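You operate a simulated robot arm through the tools that you are given. There is no shell and no other tool. Be economical: measure what you need, move in short steps, check, and stop when the job is done.

You run a simulated robot arm. Do the job below in one go: nothing can be reset, and whatever is moved stays where it is left.

## Task
Run hub F's four flange nuts down crosswise, the yellow one first.
Fine: use the blue runner; the nut across from the first comes second; the runner goes back in its cup. Set down upright: blue runner.

Only the result counts: the job must be done as asked and must still hold three seconds after the hand-in. Knocking over, shifting, dropping, spilling or breaking anything else fails it.

## Robot
A 6-joint arm with a two-finger parallel gripper, fixed in place. Base frame: the origin is at the foot of the arm, x ahead of it, y to its left, z up. Lengths are in mm, angles in degrees, forces in N, time in s.
With the tool pointing down near the work surface it reaches from about 460 to 880 mm from the base axis. Its first joint turns from -115.0 to 115.0 degrees. Payload 4.2 kg.
Tool frame: the origin (TCP) lies between the finger pads and is the grasp point; the fingertips stand 23 mm ahead of it; z points along the fingers, y is the line along which they close. The gripper opens to 94 mm. The fingers are 38 mm wide and 10 mm thick; the gripper's body (54 by 96 mm) begins 39 mm behind the TCP.
Orientation is that of the tool frame in the base frame, as a unit quaternion [w, x, y, z]. With the fingers straight down and closing along the base's y, the tool's x points along the base's -x, its y along +y and its z along -z.

## Interface
- The arm moves only by the tool drive_tool. Its argument "plan" is a list that holds one entry, the list of rows, each a list of 7 numbers: the shift along the base's x, y, z in mm, then the turn, a rotation vector about the base's x, y, z in degrees, then the finger opening in mm, from 0 to 94. In form: [[[dx, dy, dz, ax, ay, az, grip], ...]]. A call has 1 to 10 rows; each row is the pose to reach, as a shift and turn from the pose commanded when the call began. A row lasts 0.2 s, in which the tool goes at most 50 mm and 8.6 degrees; a call with a longer step from one row to the next is refused whole, and so is a gripper value outside its range. Where a pose cannot be reached the arm comes as near as it can. A force on the tool above 40 N (or 10 N above the force at the start of the call, whichever is more), or a blocked arm, ends the call early, and 0.2 s more pass. The fingers move at their own pace (about 108 mm/s each) and stop on an object; they squeeze with about 35 N. The grip force told is the motor's: it shows also when the fingers shut on nothing. Time passes only in rows, and 0.2 s behind the last, so rows that repeat a pose let the fingers close. It gives the time, the measured TCP pose, the force on the tool (base axes), the opening and the grip force at its end, in the units of the frame above (readings bear some noise), with the torque about the TCP (base axes, N m) and any sound that the robot's microphone picked up.
- Cameras (640 x 400 px; columns grow to the right, rows downward): "scene" is fixed at [220.4, -648.8, 1536.9]; the picture's right is [0.82, -0.57, 0.00], its down [-0.24, -0.35, -0.90] and it looks along [0.51, 0.74, -0.43] (base axes); focal length 318 px, centre (320, 200). "wrist" rides on the gripper at [86, 16, -75] in the tool frame; the picture's right is [-0.18, 0.98, 0.00], its down [-0.58, -0.11, -0.81] and it looks along [-0.79, -0.15, 0.59] (tool axes); focal length 243 px, centre (320, 200).
- capture(camera): a new picture of that camera. No time passes.
- move_column(by): slides the trunk up (or, below 0, down) by that many mm; the arm rides with it, the base frame stays. It gives what a move gives, with no picture.
- measure_at(camera, pixels): for up to 12 pixels [column, row] of the newest picture of that camera ("zoom" is the newest enlarged one), the place [x, y, z] in the base frame of the surface seen there, good to about 2 mm. No time passes.
- enlarge(camera, box): a new picture of the part [left, top, right, bottom] of that camera's present view, enlarged. No time passes.
- job_done(): hands the job in; it is judged then, once.

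Work in short steps. Measure before you move; look again where a grasp or a placing could have gone wrong, and mend it. You have 80 turns and 46 pictures in all, those below and enlarged ones among them. Open the gripper and draw the arm clear of the work before you hand the job in, unless the task says otherwise; then end with one line.

The tools are called after "Call:" as a command line: name --argument value ..., lists and objects as JSON in quotes. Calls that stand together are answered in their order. drive_tool: Moves the arm, as the interface text tells. Its arguments: {"type":"object","properties":{"plan":{"type":"array","items":{"type":"array","items":{"type":"array","items":{"type":"number"}}}}},"required":["plan"]} The other tools are called the same way: move_column (by) slides the trunk up or down; capture (camera) takes a picture; measure_at (camera, pixels) gives the place of the surface under pixels of a picture; enlarge (camera, box) takes an enlarged picture of a part of a camera's view; job_done () hands the job in.

At the start:

```text
clock: 0.0
ee_pos: [500.4, 48.0, 1324.5]
tcp_rot: [0.0, 0.0, 1.0, -0.001]
wrist_force: [-0.2, -0.1, -0.5]
ft_torque: [-0.02, -0.01, 0.01]
width: 94.1
gripper_force: 0.1
trunk travel left (down, up): [-825.0, 165.0]
```

scene: 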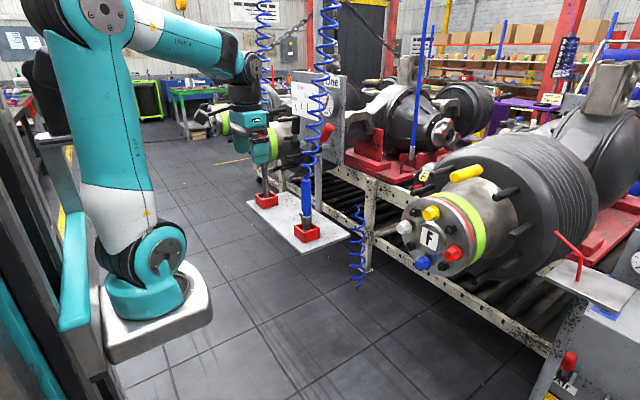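
wrist: 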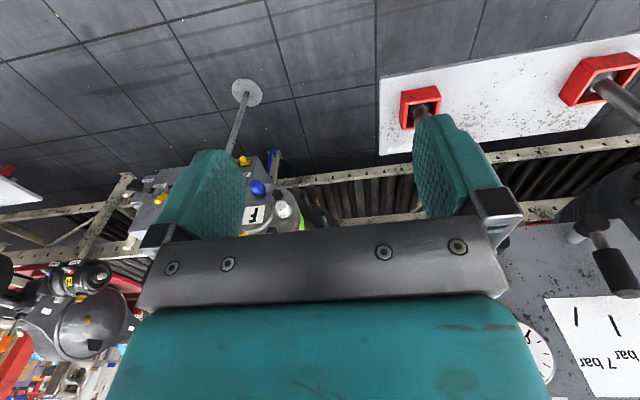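

The scene shows hub F around (430,235) with colored nuts, and a tray with two runners (265,165) teal and (306,205) blue. I enlarge both for detail.

Call:
enlarge --camera "scene" --box '[370, 150, 530, 290]'

Call:
enlarge --camera "scene" --box '[220, 60, 380, 260]'

```text
2.86 times, centred on (450, 220) of scene
```

zoom: 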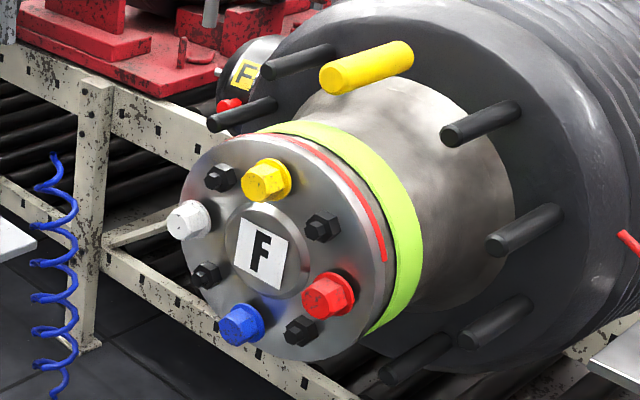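

```text
2.00 times, centred on (300, 160) of scene
```

zoom: 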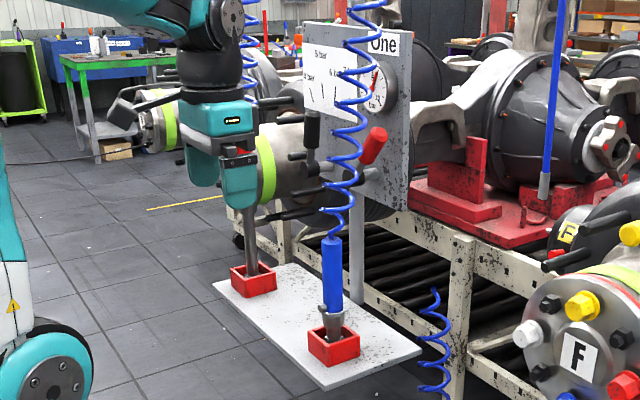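

The panel behind the runners carries text, a gauge and a handle; I enlarge it and the far signs for instructions.

Call:
enlarge --camera "scene" --box '[280, 55, 360, 115]'

Call:
enlarge --camera "scene" --box '[225, 100, 355, 260]'

Call:
enlarge --camera "wrist" --box '[480, 180, 640, 400]'

```text
6.67 times, centred on (320, 85) of scene
```

zoom: 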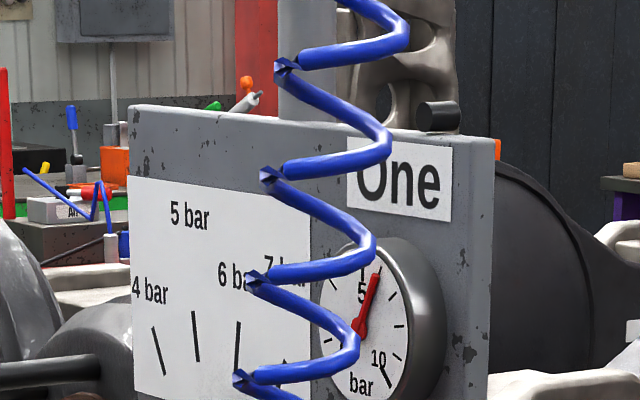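

```text
2.50 times, centred on (290, 180) of scene
```

zoom: 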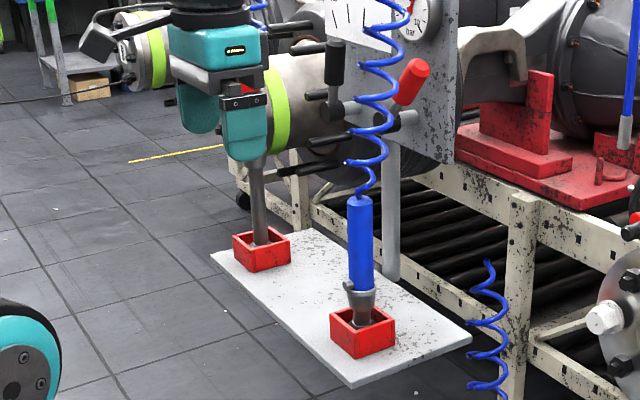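

```text
1.82 times, centred on (560, 290) of wrist
```

zoom: 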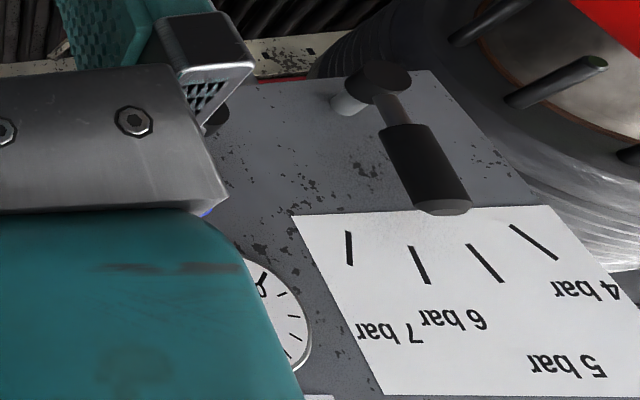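

I look for other signage: the wall poster (255,12), the right-hand bench with the red handle (575,255), and the hub's other F label (420,178).

Call:
enlarge --camera "scene" --box '[220, 0, 300, 50]'

Call:
enlarge --camera "scene" --box '[520, 220, 640, 400]'

Call:
enlarge --camera "scene" --box '[400, 150, 480, 210]'

```text
8.00 times, centred on (260, 25) of scene
```

zoom: 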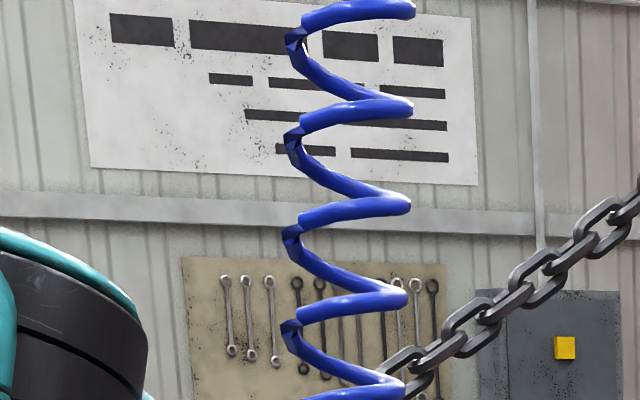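

```text
2.22 times, centred on (580, 310) of scene
```

zoom: 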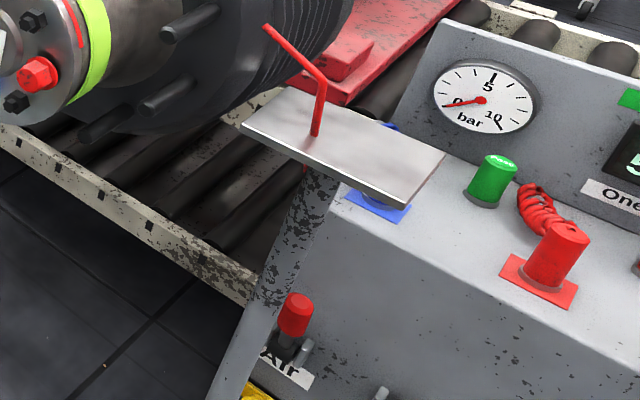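

```text
6.67 times, centred on (440, 180) of scene
```

zoom: 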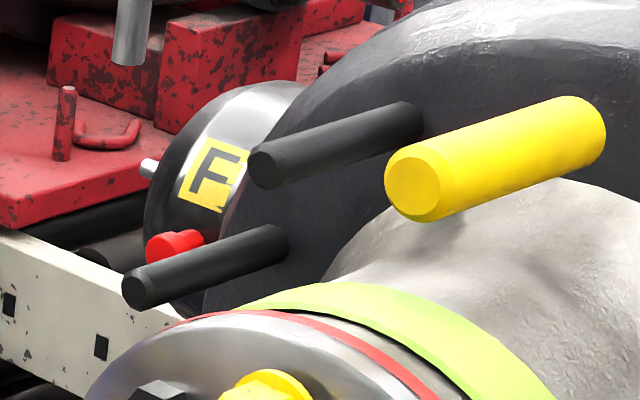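

Now I measure the hub nuts, runner, cups, levers in the scene picture.

Call:
measure_at --camera "scene" --pixels '[[429, 213], [403, 227], [452, 253], [422, 264], [430, 237], [306, 182], [306, 196], [306, 212], [307, 222], [300, 234], [318, 236], [305, 238]]'

Call:
measure_at --camera "scene" --pixels '[[408, 245], [440, 264], [414, 214], [450, 230], [443, 267], [327, 132], [323, 147], [296, 125], [266, 201], [264, 180], [290, 100], [310, 250]]'

Call:
measure_at --camera "scene" --pixels '[[560, 362], [600, 290], [577, 295], [565, 240], [467, 173], [420, 180], [359, 210], [356, 285]]'

```text
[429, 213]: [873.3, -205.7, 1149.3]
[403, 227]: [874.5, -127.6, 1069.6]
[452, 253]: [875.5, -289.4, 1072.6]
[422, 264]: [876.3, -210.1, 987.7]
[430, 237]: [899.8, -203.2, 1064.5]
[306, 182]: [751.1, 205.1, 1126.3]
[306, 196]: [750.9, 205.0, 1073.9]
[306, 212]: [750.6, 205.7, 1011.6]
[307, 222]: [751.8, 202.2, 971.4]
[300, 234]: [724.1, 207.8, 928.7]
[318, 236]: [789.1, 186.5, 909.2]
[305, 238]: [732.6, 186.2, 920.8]
```

```text
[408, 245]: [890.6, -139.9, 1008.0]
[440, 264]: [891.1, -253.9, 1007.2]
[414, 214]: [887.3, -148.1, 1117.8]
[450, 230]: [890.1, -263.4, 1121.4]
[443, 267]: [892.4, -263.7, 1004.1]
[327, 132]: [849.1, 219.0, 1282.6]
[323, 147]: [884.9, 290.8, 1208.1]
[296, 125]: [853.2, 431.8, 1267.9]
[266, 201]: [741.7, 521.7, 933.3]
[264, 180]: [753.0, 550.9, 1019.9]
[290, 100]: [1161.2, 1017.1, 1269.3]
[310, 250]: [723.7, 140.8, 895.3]
```

```text
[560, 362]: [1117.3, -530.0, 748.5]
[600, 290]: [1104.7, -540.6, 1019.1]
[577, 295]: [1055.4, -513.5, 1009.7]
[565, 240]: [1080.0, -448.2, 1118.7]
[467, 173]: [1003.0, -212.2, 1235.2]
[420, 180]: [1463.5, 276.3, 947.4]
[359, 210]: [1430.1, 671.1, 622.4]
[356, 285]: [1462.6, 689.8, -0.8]
```

Hub faces −x at x≈900 with nuts at radius ~80 mm (yellow top, blue bottom, white left, red right); blue runner stands at about (760,205). I raise the tool and shift toward the panel to read it with the wrist camera.

Call:
drive_tool --plan '[[[0, 45, 20, 0, 0, 0, 94], [0, 90, 40, 0, 0, 0, 94], [0, 135, 60, 0, 0, 0, 94], [0, 180, 80, 0, 0, 0, 94], [0, 220, 100, 0, 0, 0, 94], [0, 240, 130, 0, 0, 0, 94]]]'

Call:
move_column --by 120

Call:
capture --camera "wrist"

Call:
capture --camera "scene"

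```text
clock: 1.4
ee_pos: [499.9, 290.8, 1450.5]
tcp_rot: [0.0, 0.001, 1.0, -0.001]
wrist_force: [-0.5, 0.5, -0.4]
ft_torque: [0.02, 0.01, -0.03]
width: 94.1
gripper_force: 0.1
trunk travel left (down, up): [-825.0, 165.0]
```

```text
clock: 2.9
ee_pos: [498.5, 289.9, 1571.5]
tcp_rot: [0.001, 0.0, 1.0, 0.0]
wrist_force: [0.4, 0.5, -0.2]
ft_torque: [-0.02, 0.02, 0.0]
width: 94.1
gripper_force: 0.1
trunk travel left (down, up): [-945.0, 45.0]
```

```text
35 pictures are left
```

wrist: 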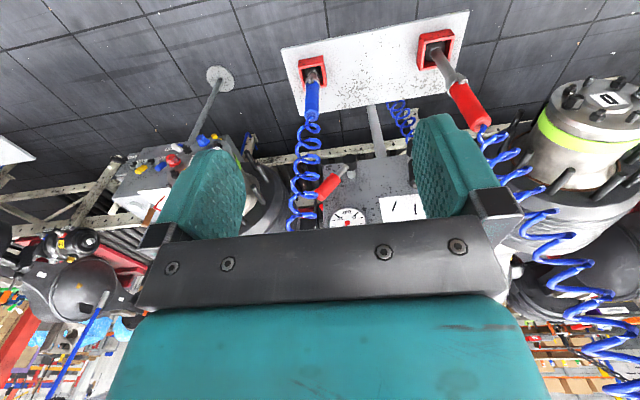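

```text
34 pictures are left
```

scene: 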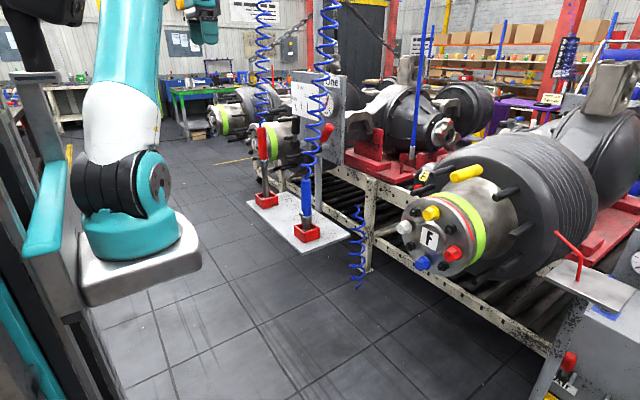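

Now the panel is partly visible in the wrist view (350-420,100-225). I enlarge it there and in the scene view.

Call:
enlarge --camera "wrist" --box '[280, 90, 440, 240]'

Call:
enlarge --camera "scene" --box '[245, 60, 375, 260]'

```text
2.67 times, centred on (360, 165) of wrist
```

zoom: 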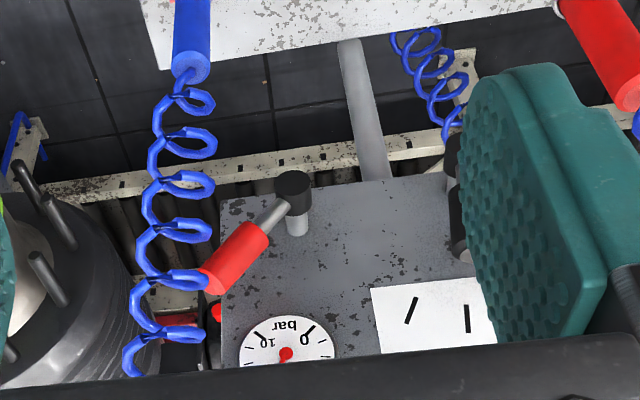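

```text
2.00 times, centred on (310, 160) of scene
```

zoom: 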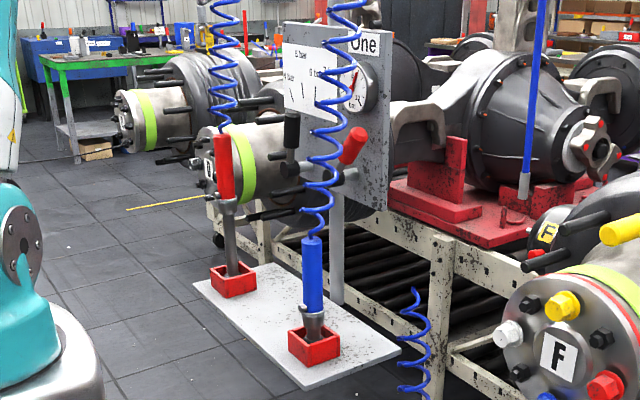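

I tilt the tool about −y by 25° so the panel moves up out of the gripper's cover.

Call:
drive_tool --plan '[[[0, 20, 0, 0, -8.4, 0, 94], [0, 40, 0, 0, -16.8, 0, 94], [0, 60, 0, 0, -25, 0, 94]]]'

Call:
enlarge --camera "wrist" --box '[220, 0, 460, 200]'

```text
clock: 3.7
ee_pos: [498.8, 350.5, 1570.2]
tcp_rot: [0.217, -0.001, 0.976, 0.001]
wrist_force: [-0.5, -0.9, -0.1]
ft_torque: [0.01, 0.02, -0.01]
width: 94.2
gripper_force: 0.1
trunk travel left (down, up): [-945.0, 45.0]
```

```text
2.00 times, centred on (340, 100) of wrist
```

zoom: 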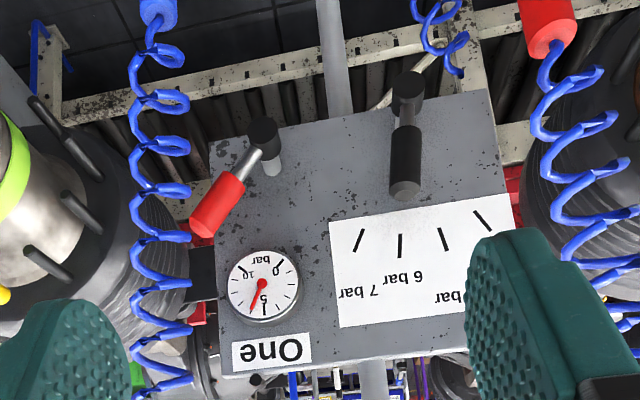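

Selector points at 6 bar and the gauge agrees (~6). Next I check the right console's labels at the scene's right edge.

Call:
enlarge --camera "scene" --box '[560, 230, 640, 320]'

Call:
enlarge --camera "scene" --box '[520, 320, 640, 400]'

```text
4.44 times, centred on (600, 275) of scene
```

zoom: 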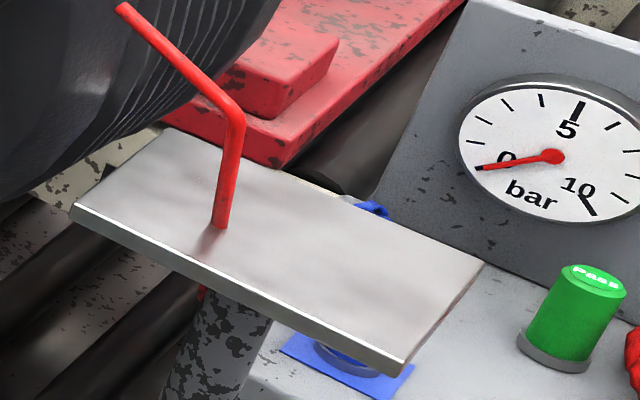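

```text
5.00 times, centred on (580, 360) of scene
```

zoom: 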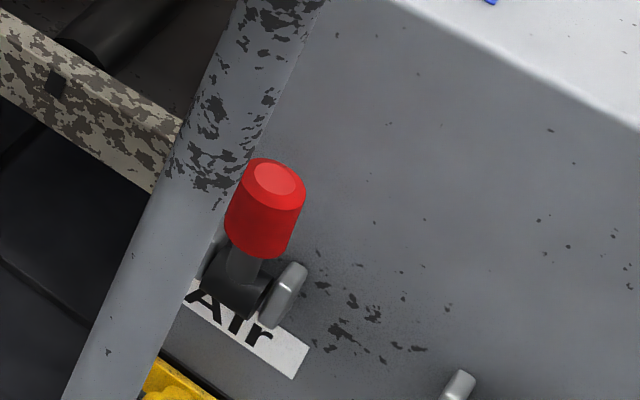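

The console is a separate leak-test station, not involved. I untilt, move back toward y≈50 and lower the trunk.

Call:
drive_tool --plan '[[[0, -48, 0, 0, 8.3, 0, 94], [0, -96, 0, 0, 16.6, 0, 94], [0, -144, 0, 0, 25, 0, 94], [0, -192, 0, 0, 25, 0, 94], [0, -240, 0, 0, 25, 0, 94], [0, -288, 0, 0, 25, 0, 94], [0, -330, 0, 0, 25, 0, 94]]]'

Call:
move_column --by -360

Call:
drive_tool --plan '[[[10, 0, 0, 4.8, 4.8, -4.8, 94], [20, 0, 0, 9.6, 9.6, -9.6, 94], [30, 0, 0, 14.4, 14.4, -14.4, 94], [40, 0, 0, 19.2, 19.2, -19.2, 94], [50, 0, 0, 24, 24, -24, 94], [60, 0, 0, 28.8, 28.8, -28.8, 94], [70, 0, 0, 33.6, 33.6, -33.6, 94]]]'

```text
clock: 5.3
ee_pos: [500.7, 17.0, 1573.7]
tcp_rot: [0.0, 0.0, 1.0, -0.001]
wrist_force: [0.2, 0.0, 0.6]
ft_torque: [-0.02, -0.03, 0.02]
width: 94.0
gripper_force: 0.0
trunk travel left (down, up): [-945.0, 45.0]
```

```text
clock: 8.8
ee_pos: [502.3, 16.8, 1214.0]
tcp_rot: [0.0, -0.001, 1.0, 0.0]
wrist_force: [-0.2, 0.0, -0.6]
ft_torque: [0.02, -0.04, -0.01]
width: 93.9
gripper_force: 0.1
trunk travel left (down, up): [-585.0, 405.0]
```

```text
clock: 9.7
ee_pos: [536.2, 13.8, 1211.8]
tcp_rot: [-0.13, 0.141, 0.973, 0.131]
wrist_force: [1.4, 13.8, -20.8]
ft_torque: [-1.65, -1.32, -0.99]
width: 94.2
gripper_force: 0.1
out of reach, approached as far as the arm can: row 1, 4
trunk travel left (down, up): [-585.0, 405.0]
stopped in row 4: the force on the tool passed its limit at 126 N (the readings are from after the stop); the commanded pose is now the measured one
```

The move stopped on a force of 126 N; I look at what is happening.

Call:
capture --camera "scene"

Call:
capture --camera "wrist"

```text
28 pictures are left
```

scene: 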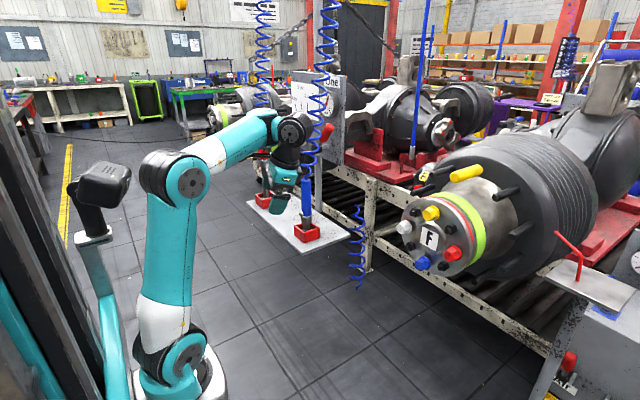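

```text
27 pictures are left
```

wrist: 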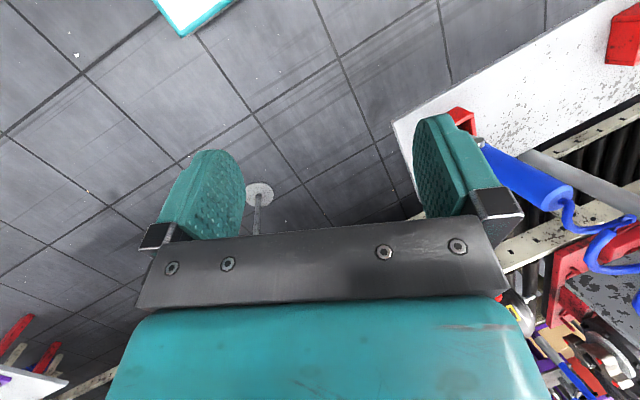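

No external contact is visible; it looks like a self/joint limit during that combined turn. I undo the turn gently and check the force.

Call:
drive_tool --plan '[[[0, 0, 10, -4.5, -4.5, 4.5, 94], [0, 0, 20, -9, -9, 9, 94], [0, 0, 30, -13, -13, 13, 94], [0, 0, 30, -16, -16, 16, 94]]]'

```text
clock: 10.7
ee_pos: [537.9, 14.0, 1240.9]
tcp_rot: [0.009, 0.002, 1.0, -0.004]
wrist_force: [-0.1, -0.3, -0.1]
ft_torque: [-0.04, 0.0, -0.03]
width: 94.0
gripper_force: 0.0
trunk travel left (down, up): [-585.0, 405.0]
```

Clear again. I try pure roll about the vertical (−80°) in steps, to find whether the roll is free.

Call:
drive_tool --plan '[[[0, 0, 0, 0, 0, -8, 94], [0, 0, 0, 0, 0, -16, 94], [0, 0, 0, 0, 0, -24, 94], [0, 0, 0, 0, 0, -32, 94], [0, 0, 0, 0, 0, -40, 94], [0, 0, 0, 0, 0, -48, 94], [0, 0, 0, 0, 0, -56, 94], [0, 0, 0, 0, 0, -64, 94], [0, 0, 0, 0, 0, -72, 94], [0, 0, 0, 0, 0, -80, 94]]]'

```text
clock: 12.9
ee_pos: [536.4, 14.5, 1242.6]
tcp_rot: [0.003, 0.644, 0.765, -0.008]
wrist_force: [-0.6, 0.5, 0.4]
ft_torque: [-0.01, 0.01, 0.01]
width: 94.1
gripper_force: 0.2
trunk travel left (down, up): [-585.0, 405.0]
```

Roll is free. I continue to about −150°.

Call:
drive_tool --plan '[[[0, 0, 0, 0, 0, -8, 94], [0, 0, 0, 0, 0, -16, 94], [0, 0, 0, 0, 0, -24, 94], [0, 0, 0, 0, 0, -32, 94], [0, 0, 0, 0, 0, -40, 94], [0, 0, 0, 0, 0, -48, 94], [0, 0, 0, 0, 0, -56, 94], [0, 0, 0, 0, 0, -64, 94], [0, 0, 0, 0, 0, -70, 94]]]'

```text
clock: 14.9
ee_pos: [535.7, 12.9, 1242.9]
tcp_rot: [-0.003, 0.966, 0.257, -0.009]
wrist_force: [-0.5, 0.3, -0.3]
ft_torque: [0.01, -0.01, -0.02]
width: 94.2
gripper_force: 0.2
trunk travel left (down, up): [-585.0, 405.0]
```

Roll done (tool x ≈ (0.87,0.50)). Now pitch about (0.497,−0.868,0) to lay the fingers horizontal towards the runner.

Call:
drive_tool --plan '[[[0, 0, 0, 4, -7, 0, 94], [0, 0, 0, 8, -14, 0, 94], [0, 0, 0, 12, -21, 0, 94], [0, 0, 0, 16, -28, 0, 94], [0, 0, 0, 20, -35, 0, 94], [0, 0, 0, 24, -42, 0, 94], [0, 0, 0, 28, -49, 0, 94], [0, 0, 0, 32, -56, 0, 94], [0, 0, 0, 36, -63, 0, 94], [0, 0, 0, 40, -70, 0, 94]]]'

```text
clock: 17.1
ee_pos: [571.2, 42.8, 1497.4]
tcp_rot: [-0.143, 0.784, 0.204, 0.568]
wrist_force: [-0.5, -1.0, 0.6]
ft_torque: [-0.01, -0.01, 0.0]
width: 93.7
gripper_force: 0.0
out of reach, approached as far as the arm can: row 2, 3, 4, 5, 6, 7, 8, 9, 10
trunk travel left (down, up): [-585.0, 405.0]
```

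The pose was out of reach because the wrist came too close to the base; I move the commanded pose outwards along +x.

Call:
drive_tool --plan '[[[30, 0, 0, 0, 0, 0, 94], [60, 0, 0, 0, 0, 0, 94], [90, 0, 0, 0, 0, 0, 94], [120, 0, 0, 0, 0, 0, 94]]]'

Call:
capture --camera "scene"

```text
clock: 18.1
ee_pos: [608.0, 68.5, 1515.0]
tcp_rot: [-0.142, 0.786, 0.205, 0.565]
wrist_force: [-0.2, 0.4, -0.5]
ft_torque: [0.04, 0.01, 0.0]
width: 94.3
gripper_force: 0.1
out of reach, approached as far as the arm can: row 1, 2, 3, 4
trunk travel left (down, up): [-585.0, 405.0]
```

```text
26 pictures are left
```

scene: 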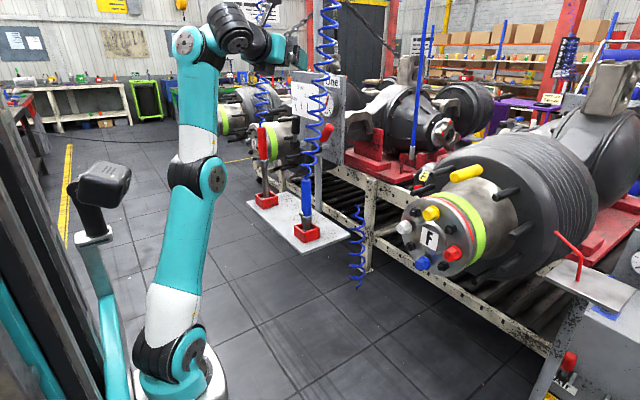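

The arm stretched upward instead (wrist too near the shoulder). I undo the pitch with the same commanded spot, then extend outward before pitching again.

Call:
drive_tool --plan '[[[0, 0, 0, -4, 7, 0, 94], [0, 0, 0, -8, 14, 0, 94], [0, 0, 0, -12, 21, 0, 94], [0, 0, 0, -16, 28, 0, 94], [0, 0, 0, -20, 35, 0, 94], [0, 0, 0, -24, 42, 0, 94], [0, 0, 0, -28, 49, 0, 94], [0, 0, 0, -32, 56, 0, 94], [0, 0, 0, -36, 63, 0, 94], [0, 0, 0, -40, 70, 0, 94]]]'

```text
clock: 20.3
ee_pos: [545.4, 26.7, 1287.3]
tcp_rot: [0.011, 0.963, 0.263, -0.061]
wrist_force: [1.7, -0.7, -1.2]
ft_torque: [-0.02, 0.09, -0.01]
width: 93.8
gripper_force: 0.0
out of reach, approached as far as the arm can: row 2, 3, 4, 5, 6, 7, 8, 9, 10
trunk travel left (down, up): [-585.0, 405.0]
```

Nearly back to tool-down; I hold still to see where it settles.

Call:
drive_tool --plan '[[[0, 0, 0, 0, 0, 0, 94], [0, 0, 0, 0, 0, 0, 94], [0, 0, 0, 0, 0, 0, 94]]]'

```text
clock: 21.1
ee_pos: [544.0, 26.9, 1287.2]
tcp_rot: [0.011, 0.963, 0.263, -0.062]
wrist_force: [0.6, 0.4, 0.0]
ft_torque: [0.04, -0.02, 0.01]
width: 93.9
gripper_force: 0.1
trunk travel left (down, up): [-585.0, 405.0]
```

It holds there. Now extend outward to about (740,-30,1240) with tool down.

Call:
drive_tool --plan '[[[40, -12, -10, 0, 0, 0, 94], [80, -24, -20, 0, 0, 0, 94], [120, -36, -30, 0, 0, 0, 94], [160, -48, -40, 0, 0, 0, 94], [195, -56, -47, 0, 0, 0, 94]]]'

```text
clock: 22.3
ee_pos: [713.3, -32.6, 1208.1]
tcp_rot: [0.028, 0.963, 0.258, -0.073]
wrist_force: [-0.7, 0.2, 0.2]
ft_torque: [-0.01, -0.05, -0.03]
width: 94.0
gripper_force: 0.0
out of reach, approached as far as the arm can: row 1, 2, 3, 4, 5
trunk travel left (down, up): [-585.0, 405.0]
```

There appears to be a joint limit on sideways tilt to +y. I test tilting toward −y instead (rotation about −x).

Call:
drive_tool --plan '[[[0, 0, 0, -8, 0, 0, 94], [0, 0, 0, -16, 0, 0, 94], [0, 0, 0, -24, 0, 0, 94]]]'

```text
clock: 23.1
ee_pos: [712.0, -37.9, 1204.8]
tcp_rot: [0.049, 0.961, 0.259, -0.083]
wrist_force: [1.0, -0.7, -0.5]
ft_torque: [0.0, 0.0, 0.02]
width: 94.2
gripper_force: 0.0
out of reach, approached as far as the arm can: row 1, 2, 3
trunk travel left (down, up): [-585.0, 405.0]
```

Still stuck; possibly the last joint is at its limit from the roll. I roll back +60° and level the tool.

Call:
drive_tool --plan '[[[0, 0, 0, 0, 0, 8, 94], [0, 0, 0, 0, 0, 16, 94], [0, 0, 0, 0, 0, 24, 94], [0, 0, 0, 0, 0, 32, 94], [0, 0, 0, 0, 0, 40, 94], [0, 0, 0, 0, 0, 48, 94]]]'

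Call:
capture --camera "scene"

```text
clock: 24.5
ee_pos: [711.5, -40.0, 1204.4]
tcp_rot: [0.079, 0.772, 0.629, -0.055]
wrist_force: [0.2, 0.9, -1.1]
ft_torque: [0.04, 0.02, 0.04]
width: 94.0
gripper_force: 0.1
trunk travel left (down, up): [-585.0, 405.0]
```

```text
25 pictures are left
```

scene: 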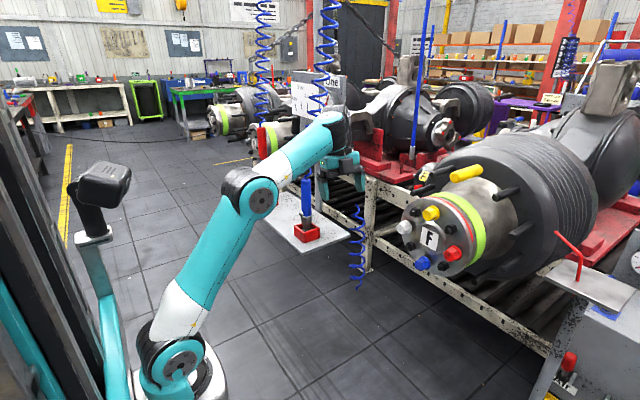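

Roll-back was reached. Now test a pitch toward +x (about −y) from here.

Call:
drive_tool --plan '[[[0, 0, 0, 0, -8, 0, 94], [0, 0, 0, 0, -16, 0, 94], [0, 0, 0, 0, -24, 0, 94], [0, 0, 0, 0, -32, 0, 94]]]'

```text
clock: 25.5
ee_pos: [759.6, -134.5, 1266.1]
tcp_rot: [0.244, 0.758, 0.583, 0.159]
wrist_force: [-1.2, -1.1, 0.6]
ft_torque: [0.1, 0.03, 0.05]
width: 93.9
gripper_force: 0.1
out of reach, approached as far as the arm can: row 2, 3, 4
trunk travel left (down, up): [-585.0, 405.0]
```

I need to understand the wrist's kinematics, so I look closely at the arm.

Call:
enlarge --camera "scene" --box '[130, 80, 450, 400]'

```text
1.25 times, centred on (290, 240) of scene
```

zoom: 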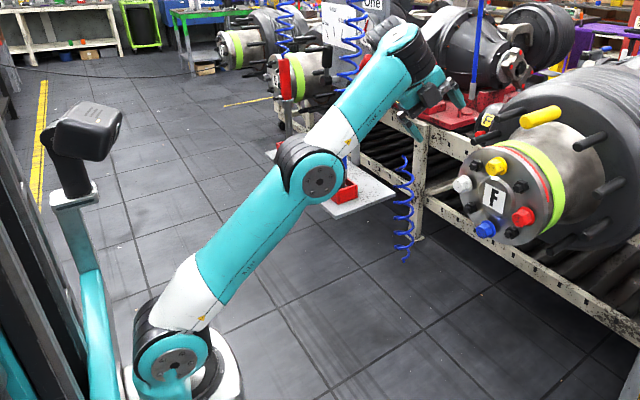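

I measure points along the arm itself to learn its geometry.

Call:
measure_at --camera "zoom" --pixels '[[175, 362], [318, 181], [410, 60], [300, 170], [150, 385], [230, 385], [400, 105], [440, 90], [470, 130], [340, 120], [235, 245], [380, 35]]'

Call:
enlarge --camera "scene" --box '[300, 80, 400, 210]'

```text
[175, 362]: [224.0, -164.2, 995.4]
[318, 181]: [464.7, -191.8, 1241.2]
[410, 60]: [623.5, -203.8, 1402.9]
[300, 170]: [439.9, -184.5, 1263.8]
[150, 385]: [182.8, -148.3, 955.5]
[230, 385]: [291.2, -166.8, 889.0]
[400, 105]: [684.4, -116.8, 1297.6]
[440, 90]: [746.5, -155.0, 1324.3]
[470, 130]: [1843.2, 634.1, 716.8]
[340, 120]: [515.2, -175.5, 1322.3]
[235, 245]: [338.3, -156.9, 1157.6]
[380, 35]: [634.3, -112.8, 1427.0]
```

```text
3.08 times, centred on (350, 145) of scene
```

zoom: 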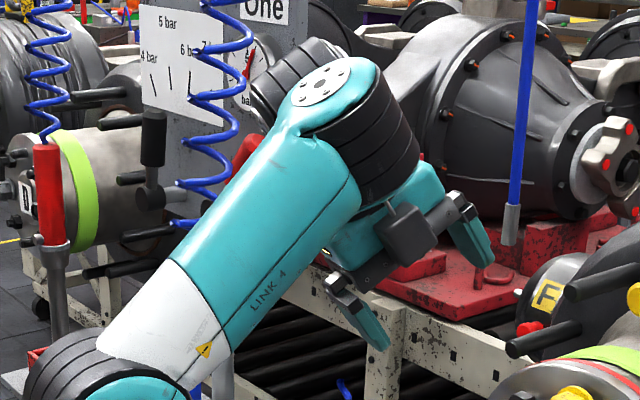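

The arm has a forearm-roll spherical wrist, with the shoulder near x≈230. I locate its base axis more exactly.

Call:
measure_at --camera "scene" --pixels '[[145, 330], [140, 350], [145, 385], [180, 370], [200, 350], [215, 370], [222, 392], [190, 392], [150, 395], [160, 330], [130, 300], [210, 345]]'

```text
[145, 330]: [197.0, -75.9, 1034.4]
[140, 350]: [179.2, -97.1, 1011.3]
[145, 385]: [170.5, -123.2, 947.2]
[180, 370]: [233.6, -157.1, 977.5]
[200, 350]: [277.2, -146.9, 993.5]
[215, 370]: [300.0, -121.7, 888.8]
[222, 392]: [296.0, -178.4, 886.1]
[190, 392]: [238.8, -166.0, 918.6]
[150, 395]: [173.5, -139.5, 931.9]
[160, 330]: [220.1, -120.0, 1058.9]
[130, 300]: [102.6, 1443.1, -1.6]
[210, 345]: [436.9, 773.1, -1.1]
```

I head directly for the sideways grasp orientation (fingers along +y, tool x up) from here: mostly a turn about +x, in which the forearm roll does the work.

Call:
drive_tool --plan '[[[-3, 20, 0, 7.5, 1.2, 3, 94], [-6, 40, 0, 15, 2.4, 6.1, 94], [-9, 60, 0, 22.5, 3.6, 9.1, 94], [-12, 80, 0, 30, 4.8, 12.1, 94], [-15, 100, 0, 37.4, 6, 15.2, 94], [-18, 120, 0, 44.9, 7.2, 18.2, 94]]]'

```text
clock: 26.9
ee_pos: [718.3, -19.1, 1240.3]
tcp_rot: [-0.122, 0.703, 0.601, 0.36]
wrist_force: [-1.0, 0.6, 0.9]
ft_torque: [0.01, 0.05, -0.01]
width: 93.8
gripper_force: 0.1
out of reach, approached as far as the arm can: row 3, 4, 5, 6
trunk travel left (down, up): [-585.0, 405.0]
```

Rotation worked; only stretch (links shorter than assumed) limited the position. I continue turning while lowering toward z≈1100.

Call:
drive_tool --plan '[[[-3, 0, -20, 7, 1.2, 2.9, 94], [-6, 0, -40, 14, 2.3, 5.8, 94], [-9, 0, -60, 21, 3.5, 8.7, 94], [-12, 0, -80, 28, 4.6, 11.5, 94], [-15, 0, -100, 35, 5.8, 14.4, 94], [-18, 0, -120, 42, 7, 17.3, 94], [-18, 0, -140, 48.8, 8.1, 20.2, 94]]]'

Call:
capture --camera "wrist"

```text
clock: 28.5
ee_pos: [696.1, 85.0, 1081.6]
tcp_rot: [-0.415, 0.568, 0.521, 0.484]
wrist_force: [-0.5, 0.3, -1.0]
ft_torque: [-0.01, 0.0, 0.01]
width: 93.9
gripper_force: 0.1
out of reach, approached as far as the arm can: row 2, 3, 4, 5, 6, 7
trunk travel left (down, up): [-585.0, 405.0]
```

```text
22 pictures are left
```

wrist: 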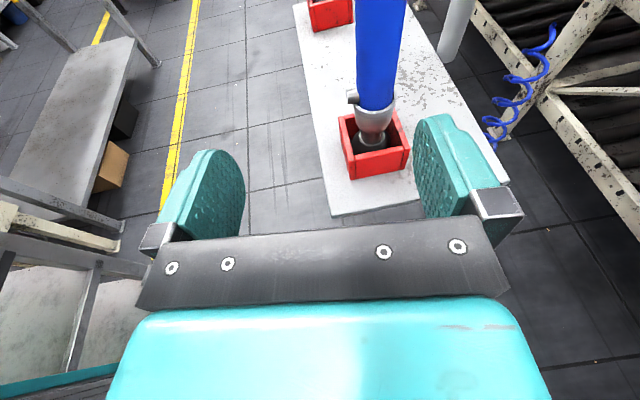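

The view is right: blue runner at (380,50), cup (372,140), hand nearly in the grasp orientation. I measure runner and cup points here.

Call:
measure_at --camera "wrist" --pixels '[[360, 30], [381, 30], [402, 30], [362, 80], [378, 85], [394, 80], [375, 122], [353, 98], [375, 160], [345, 145], [407, 150], [372, 143]]'

```text
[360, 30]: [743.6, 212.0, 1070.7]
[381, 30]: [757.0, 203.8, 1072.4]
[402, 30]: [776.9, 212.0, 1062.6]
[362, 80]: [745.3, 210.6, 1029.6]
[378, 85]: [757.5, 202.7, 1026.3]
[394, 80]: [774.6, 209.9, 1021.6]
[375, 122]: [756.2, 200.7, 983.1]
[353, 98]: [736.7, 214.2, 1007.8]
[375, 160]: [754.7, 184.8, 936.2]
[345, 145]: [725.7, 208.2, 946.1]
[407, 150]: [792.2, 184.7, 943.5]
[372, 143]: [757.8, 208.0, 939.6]
```

Runner axis ≈ (760, 220), Ø≈35, body z≈1000–1140. I fix the last 12° of orientation and line up in front at y≈140, z≈1080.

Call:
drive_tool --plan '[[[16, 14, 0, 2.7, 0.3, 1.6, 94], [32, 28, 0, 5.5, 0.7, 3.3, 94], [48, 42, 0, 8.2, 1, 5, 94], [64, 55, 0, 10.9, 1.3, 6.6, 94], [64, 55, 0, 10.9, 1.3, 6.6, 94]]]'

```text
clock: 29.7
ee_pos: [757.4, 191.3, 1085.4]
tcp_rot: [-0.484, 0.516, 0.495, 0.504]
wrist_force: [0.8, -0.1, 0.1]
ft_torque: [0.01, -0.01, -0.01]
width: 94.4
gripper_force: 0.0
out of reach, approached as far as the arm can: row 1, 2, 3, 4, 5
trunk travel left (down, up): [-585.0, 405.0]
```

It ended at y=191, already straddling the runner symmetrically (x 757 vs 760). I look, then advance to y≈218.

Call:
drive_tool --plan '[[[2, 14, -5, 1, 0, 0, 94], [3, 27, -7, 2, 0, 0, 94], [3, 27, -7, 2, 0, 0, 94]]]'

Call:
capture --camera "wrist"

Call:
capture --camera "scene"

```text
clock: 30.5
ee_pos: [760.8, 223.6, 1080.9]
tcp_rot: [-0.505, 0.495, 0.49, 0.51]
wrist_force: [0.1, -0.6, -0.5]
ft_torque: [-0.04, 0.01, 0.01]
width: 94.1
gripper_force: 0.0
out of reach, approached as far as the arm can: row 1, 2, 3
trunk travel left (down, up): [-585.0, 405.0]
```

```text
21 pictures are left
```

wrist: 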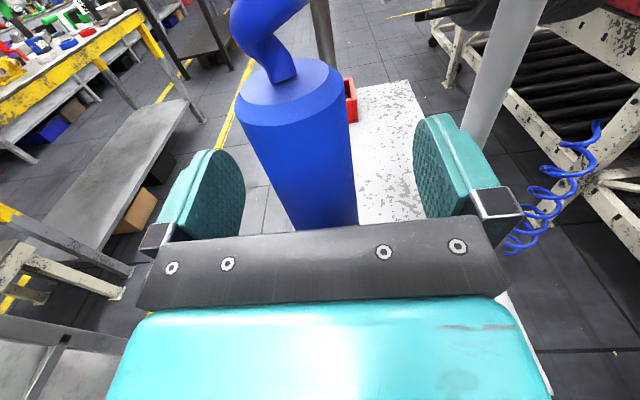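

```text
20 pictures are left
```

scene: 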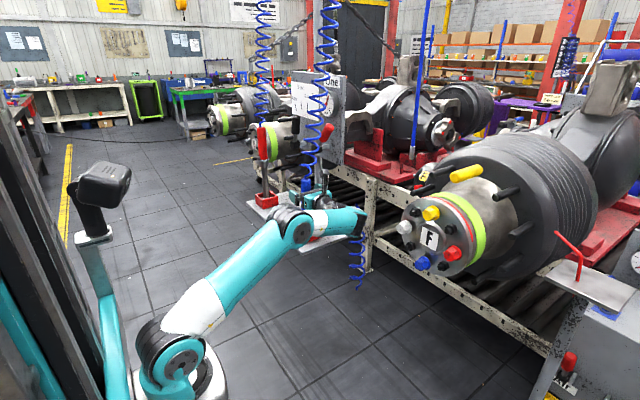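

The runner's body sits between the pads, upright in view. I close the gripper.

Call:
drive_tool --plan '[[[0, 0, 0, 0, 0, 0, 60], [0, 0, 0, 0, 0, 0, 40], [0, 0, 0, 0, 0, 0, 20], [0, 0, 0, 0, 0, 0, 20], [0, 0, 0, 0, 0, 0, 20]]]'

Call:
measure_at --camera "scene" --pixels '[[355, 222], [302, 230], [175, 365], [330, 220], [315, 200]]'

```text
clock: 31.7
ee_pos: [761.8, 221.7, 1081.0]
tcp_rot: [-0.504, 0.496, 0.49, 0.509]
wrist_force: [0.4, -0.8, 0.2]
ft_torque: [0.0, -0.44, -0.01]
width: 35.1
gripper_force: 34.6
trunk travel left (down, up): [-585.0, 405.0]
```

```text
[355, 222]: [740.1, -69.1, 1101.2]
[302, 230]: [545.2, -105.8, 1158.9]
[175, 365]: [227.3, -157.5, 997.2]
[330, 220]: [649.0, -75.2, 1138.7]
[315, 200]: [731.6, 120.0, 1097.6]
```

Gripped at 35 mm. I lift straight up with the trunk, first a little, and check.

Call:
move_column --by 70

Call:
enlarge --camera "scene" --box '[230, 130, 390, 260]'

```text
clock: 32.8
ee_pos: [761.4, 221.5, 1150.3]
tcp_rot: [-0.505, 0.495, 0.49, 0.509]
wrist_force: [-1.7, -0.2, -8.6]
ft_torque: [-0.03, 0.58, 0.1]
width: 34.8
gripper_force: 34.8
trunk travel left (down, up): [-655.0, 335.0]
```

```text
3.08 times, centred on (310, 195) of scene
```

zoom: 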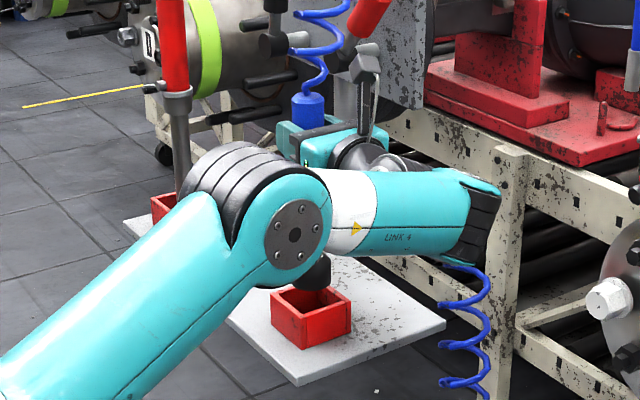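

Runner came free (≈8.6 N load), socket above the cup. I raise a further 230.

Call:
move_column --by 230

Call:
drive_tool --plan '[[[-10, -4, -5, -5, 0, 0, 20], [-20, -8, -10, -10, 0, 0, 20], [-35, -12, -20, -18, 0, 0, 20], [-50, -20, -30, -26, 0, 0, 20]]]'

```text
clock: 35.2
ee_pos: [762.6, 223.6, 1380.8]
tcp_rot: [-0.505, 0.495, 0.491, 0.509]
wrist_force: [-2.6, -1.0, -8.3]
ft_torque: [0.01, 0.54, 0.08]
width: 35.1
gripper_force: 35.0
trunk travel left (down, up): [-885.0, 105.0]
```

```text
clock: 36.2
ee_pos: [710.7, 202.0, 1351.9]
tcp_rot: [-0.38, 0.597, 0.592, 0.386]
wrist_force: [-0.3, -1.3, -9.3]
ft_torque: [0.34, 0.52, -0.1]
width: 35.3
gripper_force: 35.2
trunk travel left (down, up): [-885.0, 105.0]
```

No limit hit. I continue turning the tool down while backing off to about (640, 100, 1260).

Call:
drive_tool --plan '[[[-9, -12, -11, -8, 0, 0, 20], [-18, -24, -22, -16, 0, 0, 20], [-27, -36, -33, -24, 0, 0, 20], [-36, -48, -44, -32, 0, 0, 20], [-45, -60, -55, -40, 0, 0, 20], [-54, -72, -66, -48, 0, 0, 20], [-63, -85, -77, -56, 0, 0, 20], [-70, -100, -90, -64, 0, 0, 20]]]'

```text
clock: 38.0
ee_pos: [644.1, 102.3, 1259.3]
tcp_rot: [-0.007, 0.706, 0.708, 0.013]
wrist_force: [2.3, -0.6, -7.9]
ft_torque: [0.6, -0.17, 0.55]
width: 35.1
gripper_force: 35.0
trunk travel left (down, up): [-885.0, 105.0]
```

Tool is down with the socket pointing −y. Now roll +90° about z so the socket points at the hub, moving toward y≈−120.

Call:
drive_tool --plan '[[[-5, -24, -5, 0, 0, 8.4, 20], [-10, -48, -10, 0, 0, 16.8, 20], [-15, -72, -15, 0, 0, 25.2, 20], [-20, -96, -20, 0, 0, 33.6, 20], [-24, -120, -25, 0, 0, 42, 20], [-24, -144, -30, 0, 0, 50.4, 20], [-24, -168, -35, 0, 0, 58.8, 20], [-24, -192, -40, 0, 0, 67.2, 20], [-24, -212, -45, 0, 0, 75.6, 20], [-24, -232, -45, 0, 0, 84, 20]]]'

Call:
drive_tool --plan '[[[0, -30, 0, 0, 0, 6, 20], [0, -75, 0, 0, 0, 6, 20], [0, -75, 0, 0, 0, 6, 20]]]'

Call:
capture --camera "wrist"

Call:
capture --camera "scene"

```text
clock: 40.2
ee_pos: [618.6, -130.5, 1216.1]
tcp_rot: [-0.014, 0.051, 0.999, 0.005]
wrist_force: [-1.5, 0.0, -8.2]
ft_torque: [0.33, 0.46, 0.55]
width: 35.0
gripper_force: 35.1
trunk travel left (down, up): [-885.0, 105.0]
```

```text
clock: 41.0
ee_pos: [615.0, -207.7, 1216.3]
tcp_rot: [-0.014, -0.001, 1.0, 0.005]
wrist_force: [-1.0, -0.1, -8.9]
ft_torque: [-0.03, 0.82, 0.0]
width: 35.1
gripper_force: 35.0
trunk travel left (down, up): [-885.0, 105.0]
```

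```text
18 pictures are left
```

wrist: 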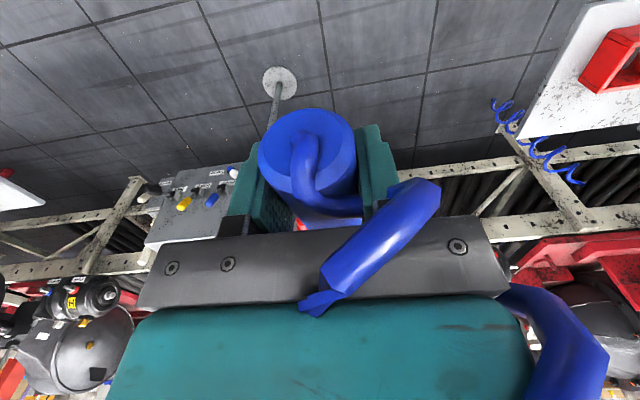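

```text
17 pictures are left
```

scene: 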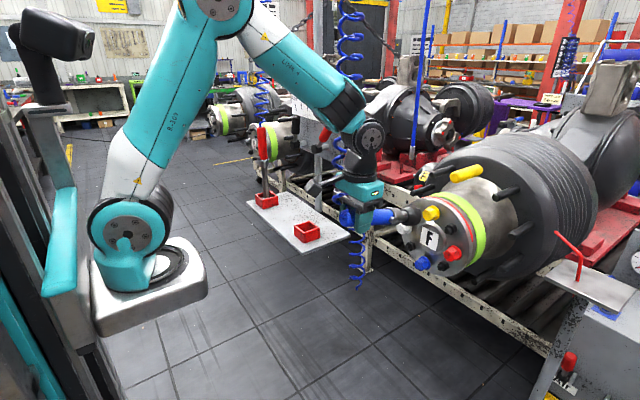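

The runner is horizontal, pointed at the hub. I enlarge to measure the socket axis and tip against the nuts.

Call:
enlarge --camera "scene" --box '[330, 175, 490, 285]'

```text
3.64 times, centred on (410, 230) of scene
```

zoom: 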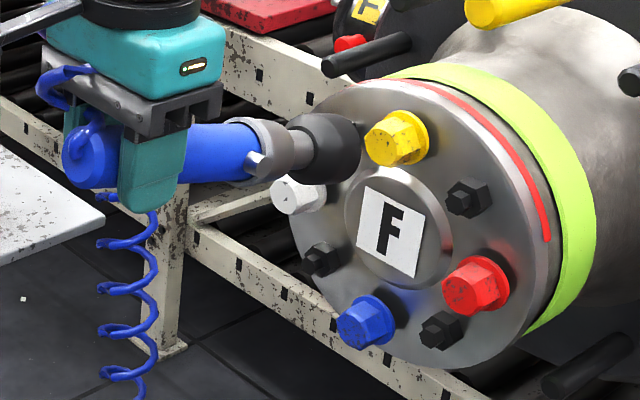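

Call:
measure_at --camera "zoom" --pixels '[[210, 152], [300, 145], [325, 150], [350, 150], [330, 118], [335, 180], [355, 145], [245, 150]]'

Call:
measure_at --camera "zoom" --pixels '[[387, 146], [375, 138], [400, 152], [290, 195], [352, 327], [345, 340], [463, 293], [468, 280], [455, 300], [405, 128], [420, 142], [385, 215]]'

```text
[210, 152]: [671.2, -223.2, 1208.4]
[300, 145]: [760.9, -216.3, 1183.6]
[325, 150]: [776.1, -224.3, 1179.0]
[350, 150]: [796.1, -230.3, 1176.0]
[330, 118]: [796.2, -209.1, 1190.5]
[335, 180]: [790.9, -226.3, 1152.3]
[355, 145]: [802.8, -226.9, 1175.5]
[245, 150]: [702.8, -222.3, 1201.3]
```

```text
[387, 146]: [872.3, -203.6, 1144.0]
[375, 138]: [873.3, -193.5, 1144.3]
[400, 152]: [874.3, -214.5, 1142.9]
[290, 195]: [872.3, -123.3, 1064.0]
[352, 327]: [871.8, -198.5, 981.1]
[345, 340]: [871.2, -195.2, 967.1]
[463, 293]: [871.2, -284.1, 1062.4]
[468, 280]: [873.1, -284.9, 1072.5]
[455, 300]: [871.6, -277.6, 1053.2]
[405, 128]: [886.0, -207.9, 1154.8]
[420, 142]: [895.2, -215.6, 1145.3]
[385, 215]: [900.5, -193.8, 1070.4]
```

The runner axis droops about 16° (z 1197 at x=671 → 1161 at x=796): it pivoted in the grip. I pitch the tool −16° about y to level it, then re-measure for further slip.

Call:
drive_tool --plan '[[[0, 0, 0, 0, -5.5, 0, 0], [0, 0, 0, 0, -11, 0, 0], [0, 0, 0, 0, -16, 0, 0], [0, 0, 0, 0, -16, 0, 0]]]'

Call:
enlarge --camera "scene" --box '[330, 175, 490, 285]'

```text
clock: 42.0
ee_pos: [617.1, -206.0, 1216.9]
tcp_rot: [0.124, -0.001, 0.992, 0.005]
wrist_force: [-0.2, 0.0, -9.2]
ft_torque: [-0.01, 0.86, 0.0]
width: 35.6
gripper_force: 35.3
trunk travel left (down, up): [-885.0, 105.0]
```

```text
3.64 times, centred on (410, 230) of scene
```

zoom: 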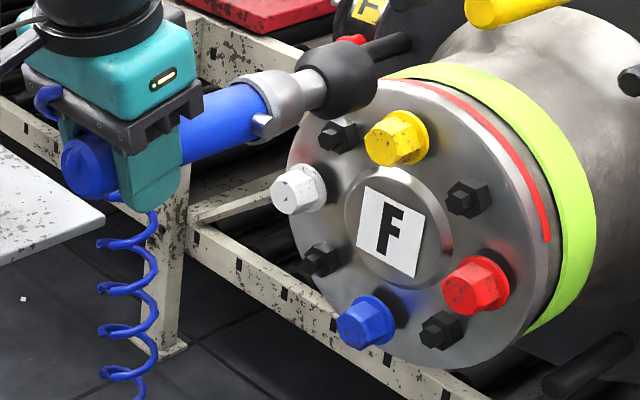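

Call:
measure_at --camera "zoom" --pixels '[[200, 130], [220, 122], [245, 113], [310, 90], [340, 78], [355, 75], [330, 50], [350, 110], [370, 75], [275, 100]]'

```text
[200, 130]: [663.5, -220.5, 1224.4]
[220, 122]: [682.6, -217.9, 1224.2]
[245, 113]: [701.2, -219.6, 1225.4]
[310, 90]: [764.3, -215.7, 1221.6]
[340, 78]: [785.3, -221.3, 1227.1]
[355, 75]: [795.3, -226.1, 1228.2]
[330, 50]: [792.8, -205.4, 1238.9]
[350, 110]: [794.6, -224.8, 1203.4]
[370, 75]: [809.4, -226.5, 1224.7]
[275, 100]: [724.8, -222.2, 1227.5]
```

Now level (z≈1213 both at body and socket), socket axis y≈−207, tip x≈810. I enlarge the hub tightly to get accurate nut centres.

Call:
enlarge --camera "scene" --box '[392, 200, 468, 276]'

```text
5.26 times, centred on (430, 238) of scene
```

zoom: 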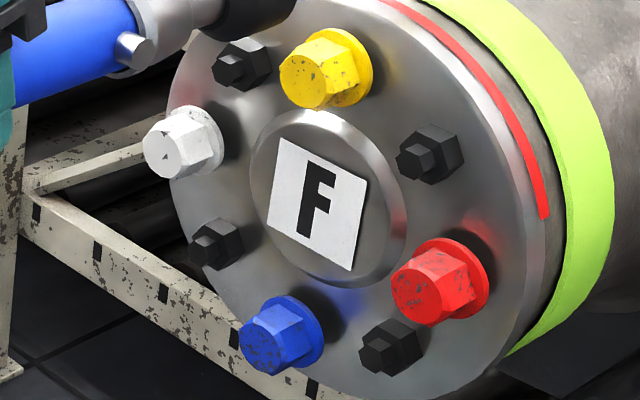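

Call:
measure_at --camera "zoom" --pixels '[[302, 83], [165, 150], [417, 296], [262, 347], [283, 82], [320, 82], [302, 62], [302, 104], [145, 150], [184, 150], [165, 127], [165, 173]]'

Call:
measure_at --camera "zoom" --pixels '[[396, 296], [438, 296], [417, 272], [417, 320], [243, 347], [281, 347], [262, 324], [262, 370], [222, 72], [410, 165], [203, 253], [375, 357]]'

```text
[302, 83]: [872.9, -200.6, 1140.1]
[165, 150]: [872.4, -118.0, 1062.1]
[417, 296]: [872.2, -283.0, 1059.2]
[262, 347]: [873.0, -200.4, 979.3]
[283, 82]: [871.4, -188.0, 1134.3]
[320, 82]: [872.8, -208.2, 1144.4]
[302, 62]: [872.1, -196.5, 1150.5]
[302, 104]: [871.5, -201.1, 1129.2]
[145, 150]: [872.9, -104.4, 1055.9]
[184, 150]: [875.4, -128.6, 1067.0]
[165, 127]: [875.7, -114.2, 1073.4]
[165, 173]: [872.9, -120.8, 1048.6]
```

```text
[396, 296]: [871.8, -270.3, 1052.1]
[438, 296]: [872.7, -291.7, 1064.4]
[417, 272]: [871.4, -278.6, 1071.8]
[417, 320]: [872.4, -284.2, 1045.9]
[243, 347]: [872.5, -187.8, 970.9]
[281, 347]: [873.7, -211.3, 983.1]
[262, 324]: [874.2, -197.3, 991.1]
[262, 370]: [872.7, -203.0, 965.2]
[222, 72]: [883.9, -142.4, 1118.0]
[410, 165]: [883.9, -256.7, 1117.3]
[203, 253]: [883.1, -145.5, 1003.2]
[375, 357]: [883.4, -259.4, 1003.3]
```

Nut centres (y,z): yellow (−200.5,1141), blue (−200.5,979), white (−118.5,1061), red (−282.5,1060). Socket axis is at about (−207,1215); I move it in front of the yellow nut with the tip ≈20 mm short and check.

Call:
drive_tool --plan '[[[0, 3, -37, 0, 0, 0, 0], [0, 6.5, -73.5, 0, 0, 0, 0], [22, 6.5, -73.5, 0, 0, 0, 0], [40, 6.5, -73.5, 0, 0, 0, 0], [40, 6.5, -73.5, 0, 0, 0, 0]]]'

Call:
enlarge --camera "scene" --box '[355, 175, 475, 265]'

```text
clock: 43.2
ee_pos: [659.3, -199.9, 1141.5]
tcp_rot: [0.125, -0.001, 0.992, 0.005]
wrist_force: [0.3, -0.1, -8.2]
ft_torque: [0.03, 0.83, 0.01]
width: 35.3
gripper_force: 35.2
trunk travel left (down, up): [-885.0, 105.0]
```

```text
4.44 times, centred on (415, 220) of scene
```

zoom: 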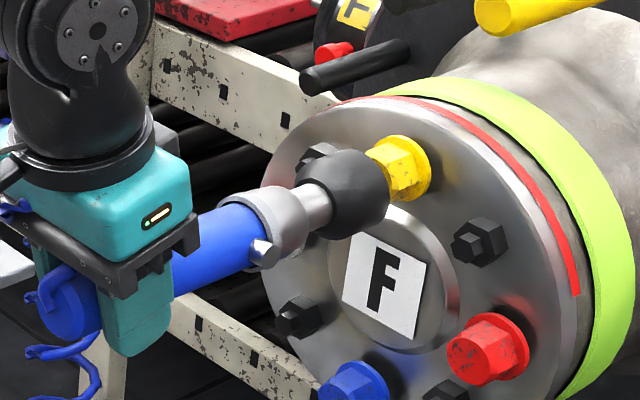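

Call:
measure_at --camera "zoom" --pixels '[[360, 155], [368, 228], [375, 190], [383, 175], [355, 195], [385, 205], [322, 208], [275, 220], [215, 242], [230, 235], [372, 165], [378, 215]]'

```text
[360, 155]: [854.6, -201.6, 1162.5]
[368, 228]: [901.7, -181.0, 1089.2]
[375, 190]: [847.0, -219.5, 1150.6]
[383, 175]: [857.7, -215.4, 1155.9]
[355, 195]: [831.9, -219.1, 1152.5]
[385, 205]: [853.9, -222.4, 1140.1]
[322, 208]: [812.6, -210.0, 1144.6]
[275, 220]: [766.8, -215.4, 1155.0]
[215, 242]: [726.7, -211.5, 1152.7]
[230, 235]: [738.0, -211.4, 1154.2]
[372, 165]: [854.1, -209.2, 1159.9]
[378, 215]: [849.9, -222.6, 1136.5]
```

Socket centre ≈(−200.5,1140), concentric with the yellow nut. I push on along +x in small steps, watching force and sound.

Call:
drive_tool --plan '[[[10, 0, 0, 0, 0, 0, 0], [18, 0, 0, 0, 0, 0, 0], [22, 0, 0, 0, 0, 0, 0], [25, 0, 0, 0, 0, 0, 0], [28, 0, 0, 0, 0, 0, 0], [31, 0, 0, 0, 0, 0, 0]]]'

```text
clock: 44.6
ee_pos: [689.5, -199.0, 1143.4]
tcp_rot: [0.125, 0.001, 0.992, 0.004]
wrist_force: [-0.8, -1.9, -6.0]
ft_torque: [-0.01, 0.31, -0.31]
width: 35.3
gripper_force: 34.9
trunk travel left (down, up): [-885.0, 105.0]
```

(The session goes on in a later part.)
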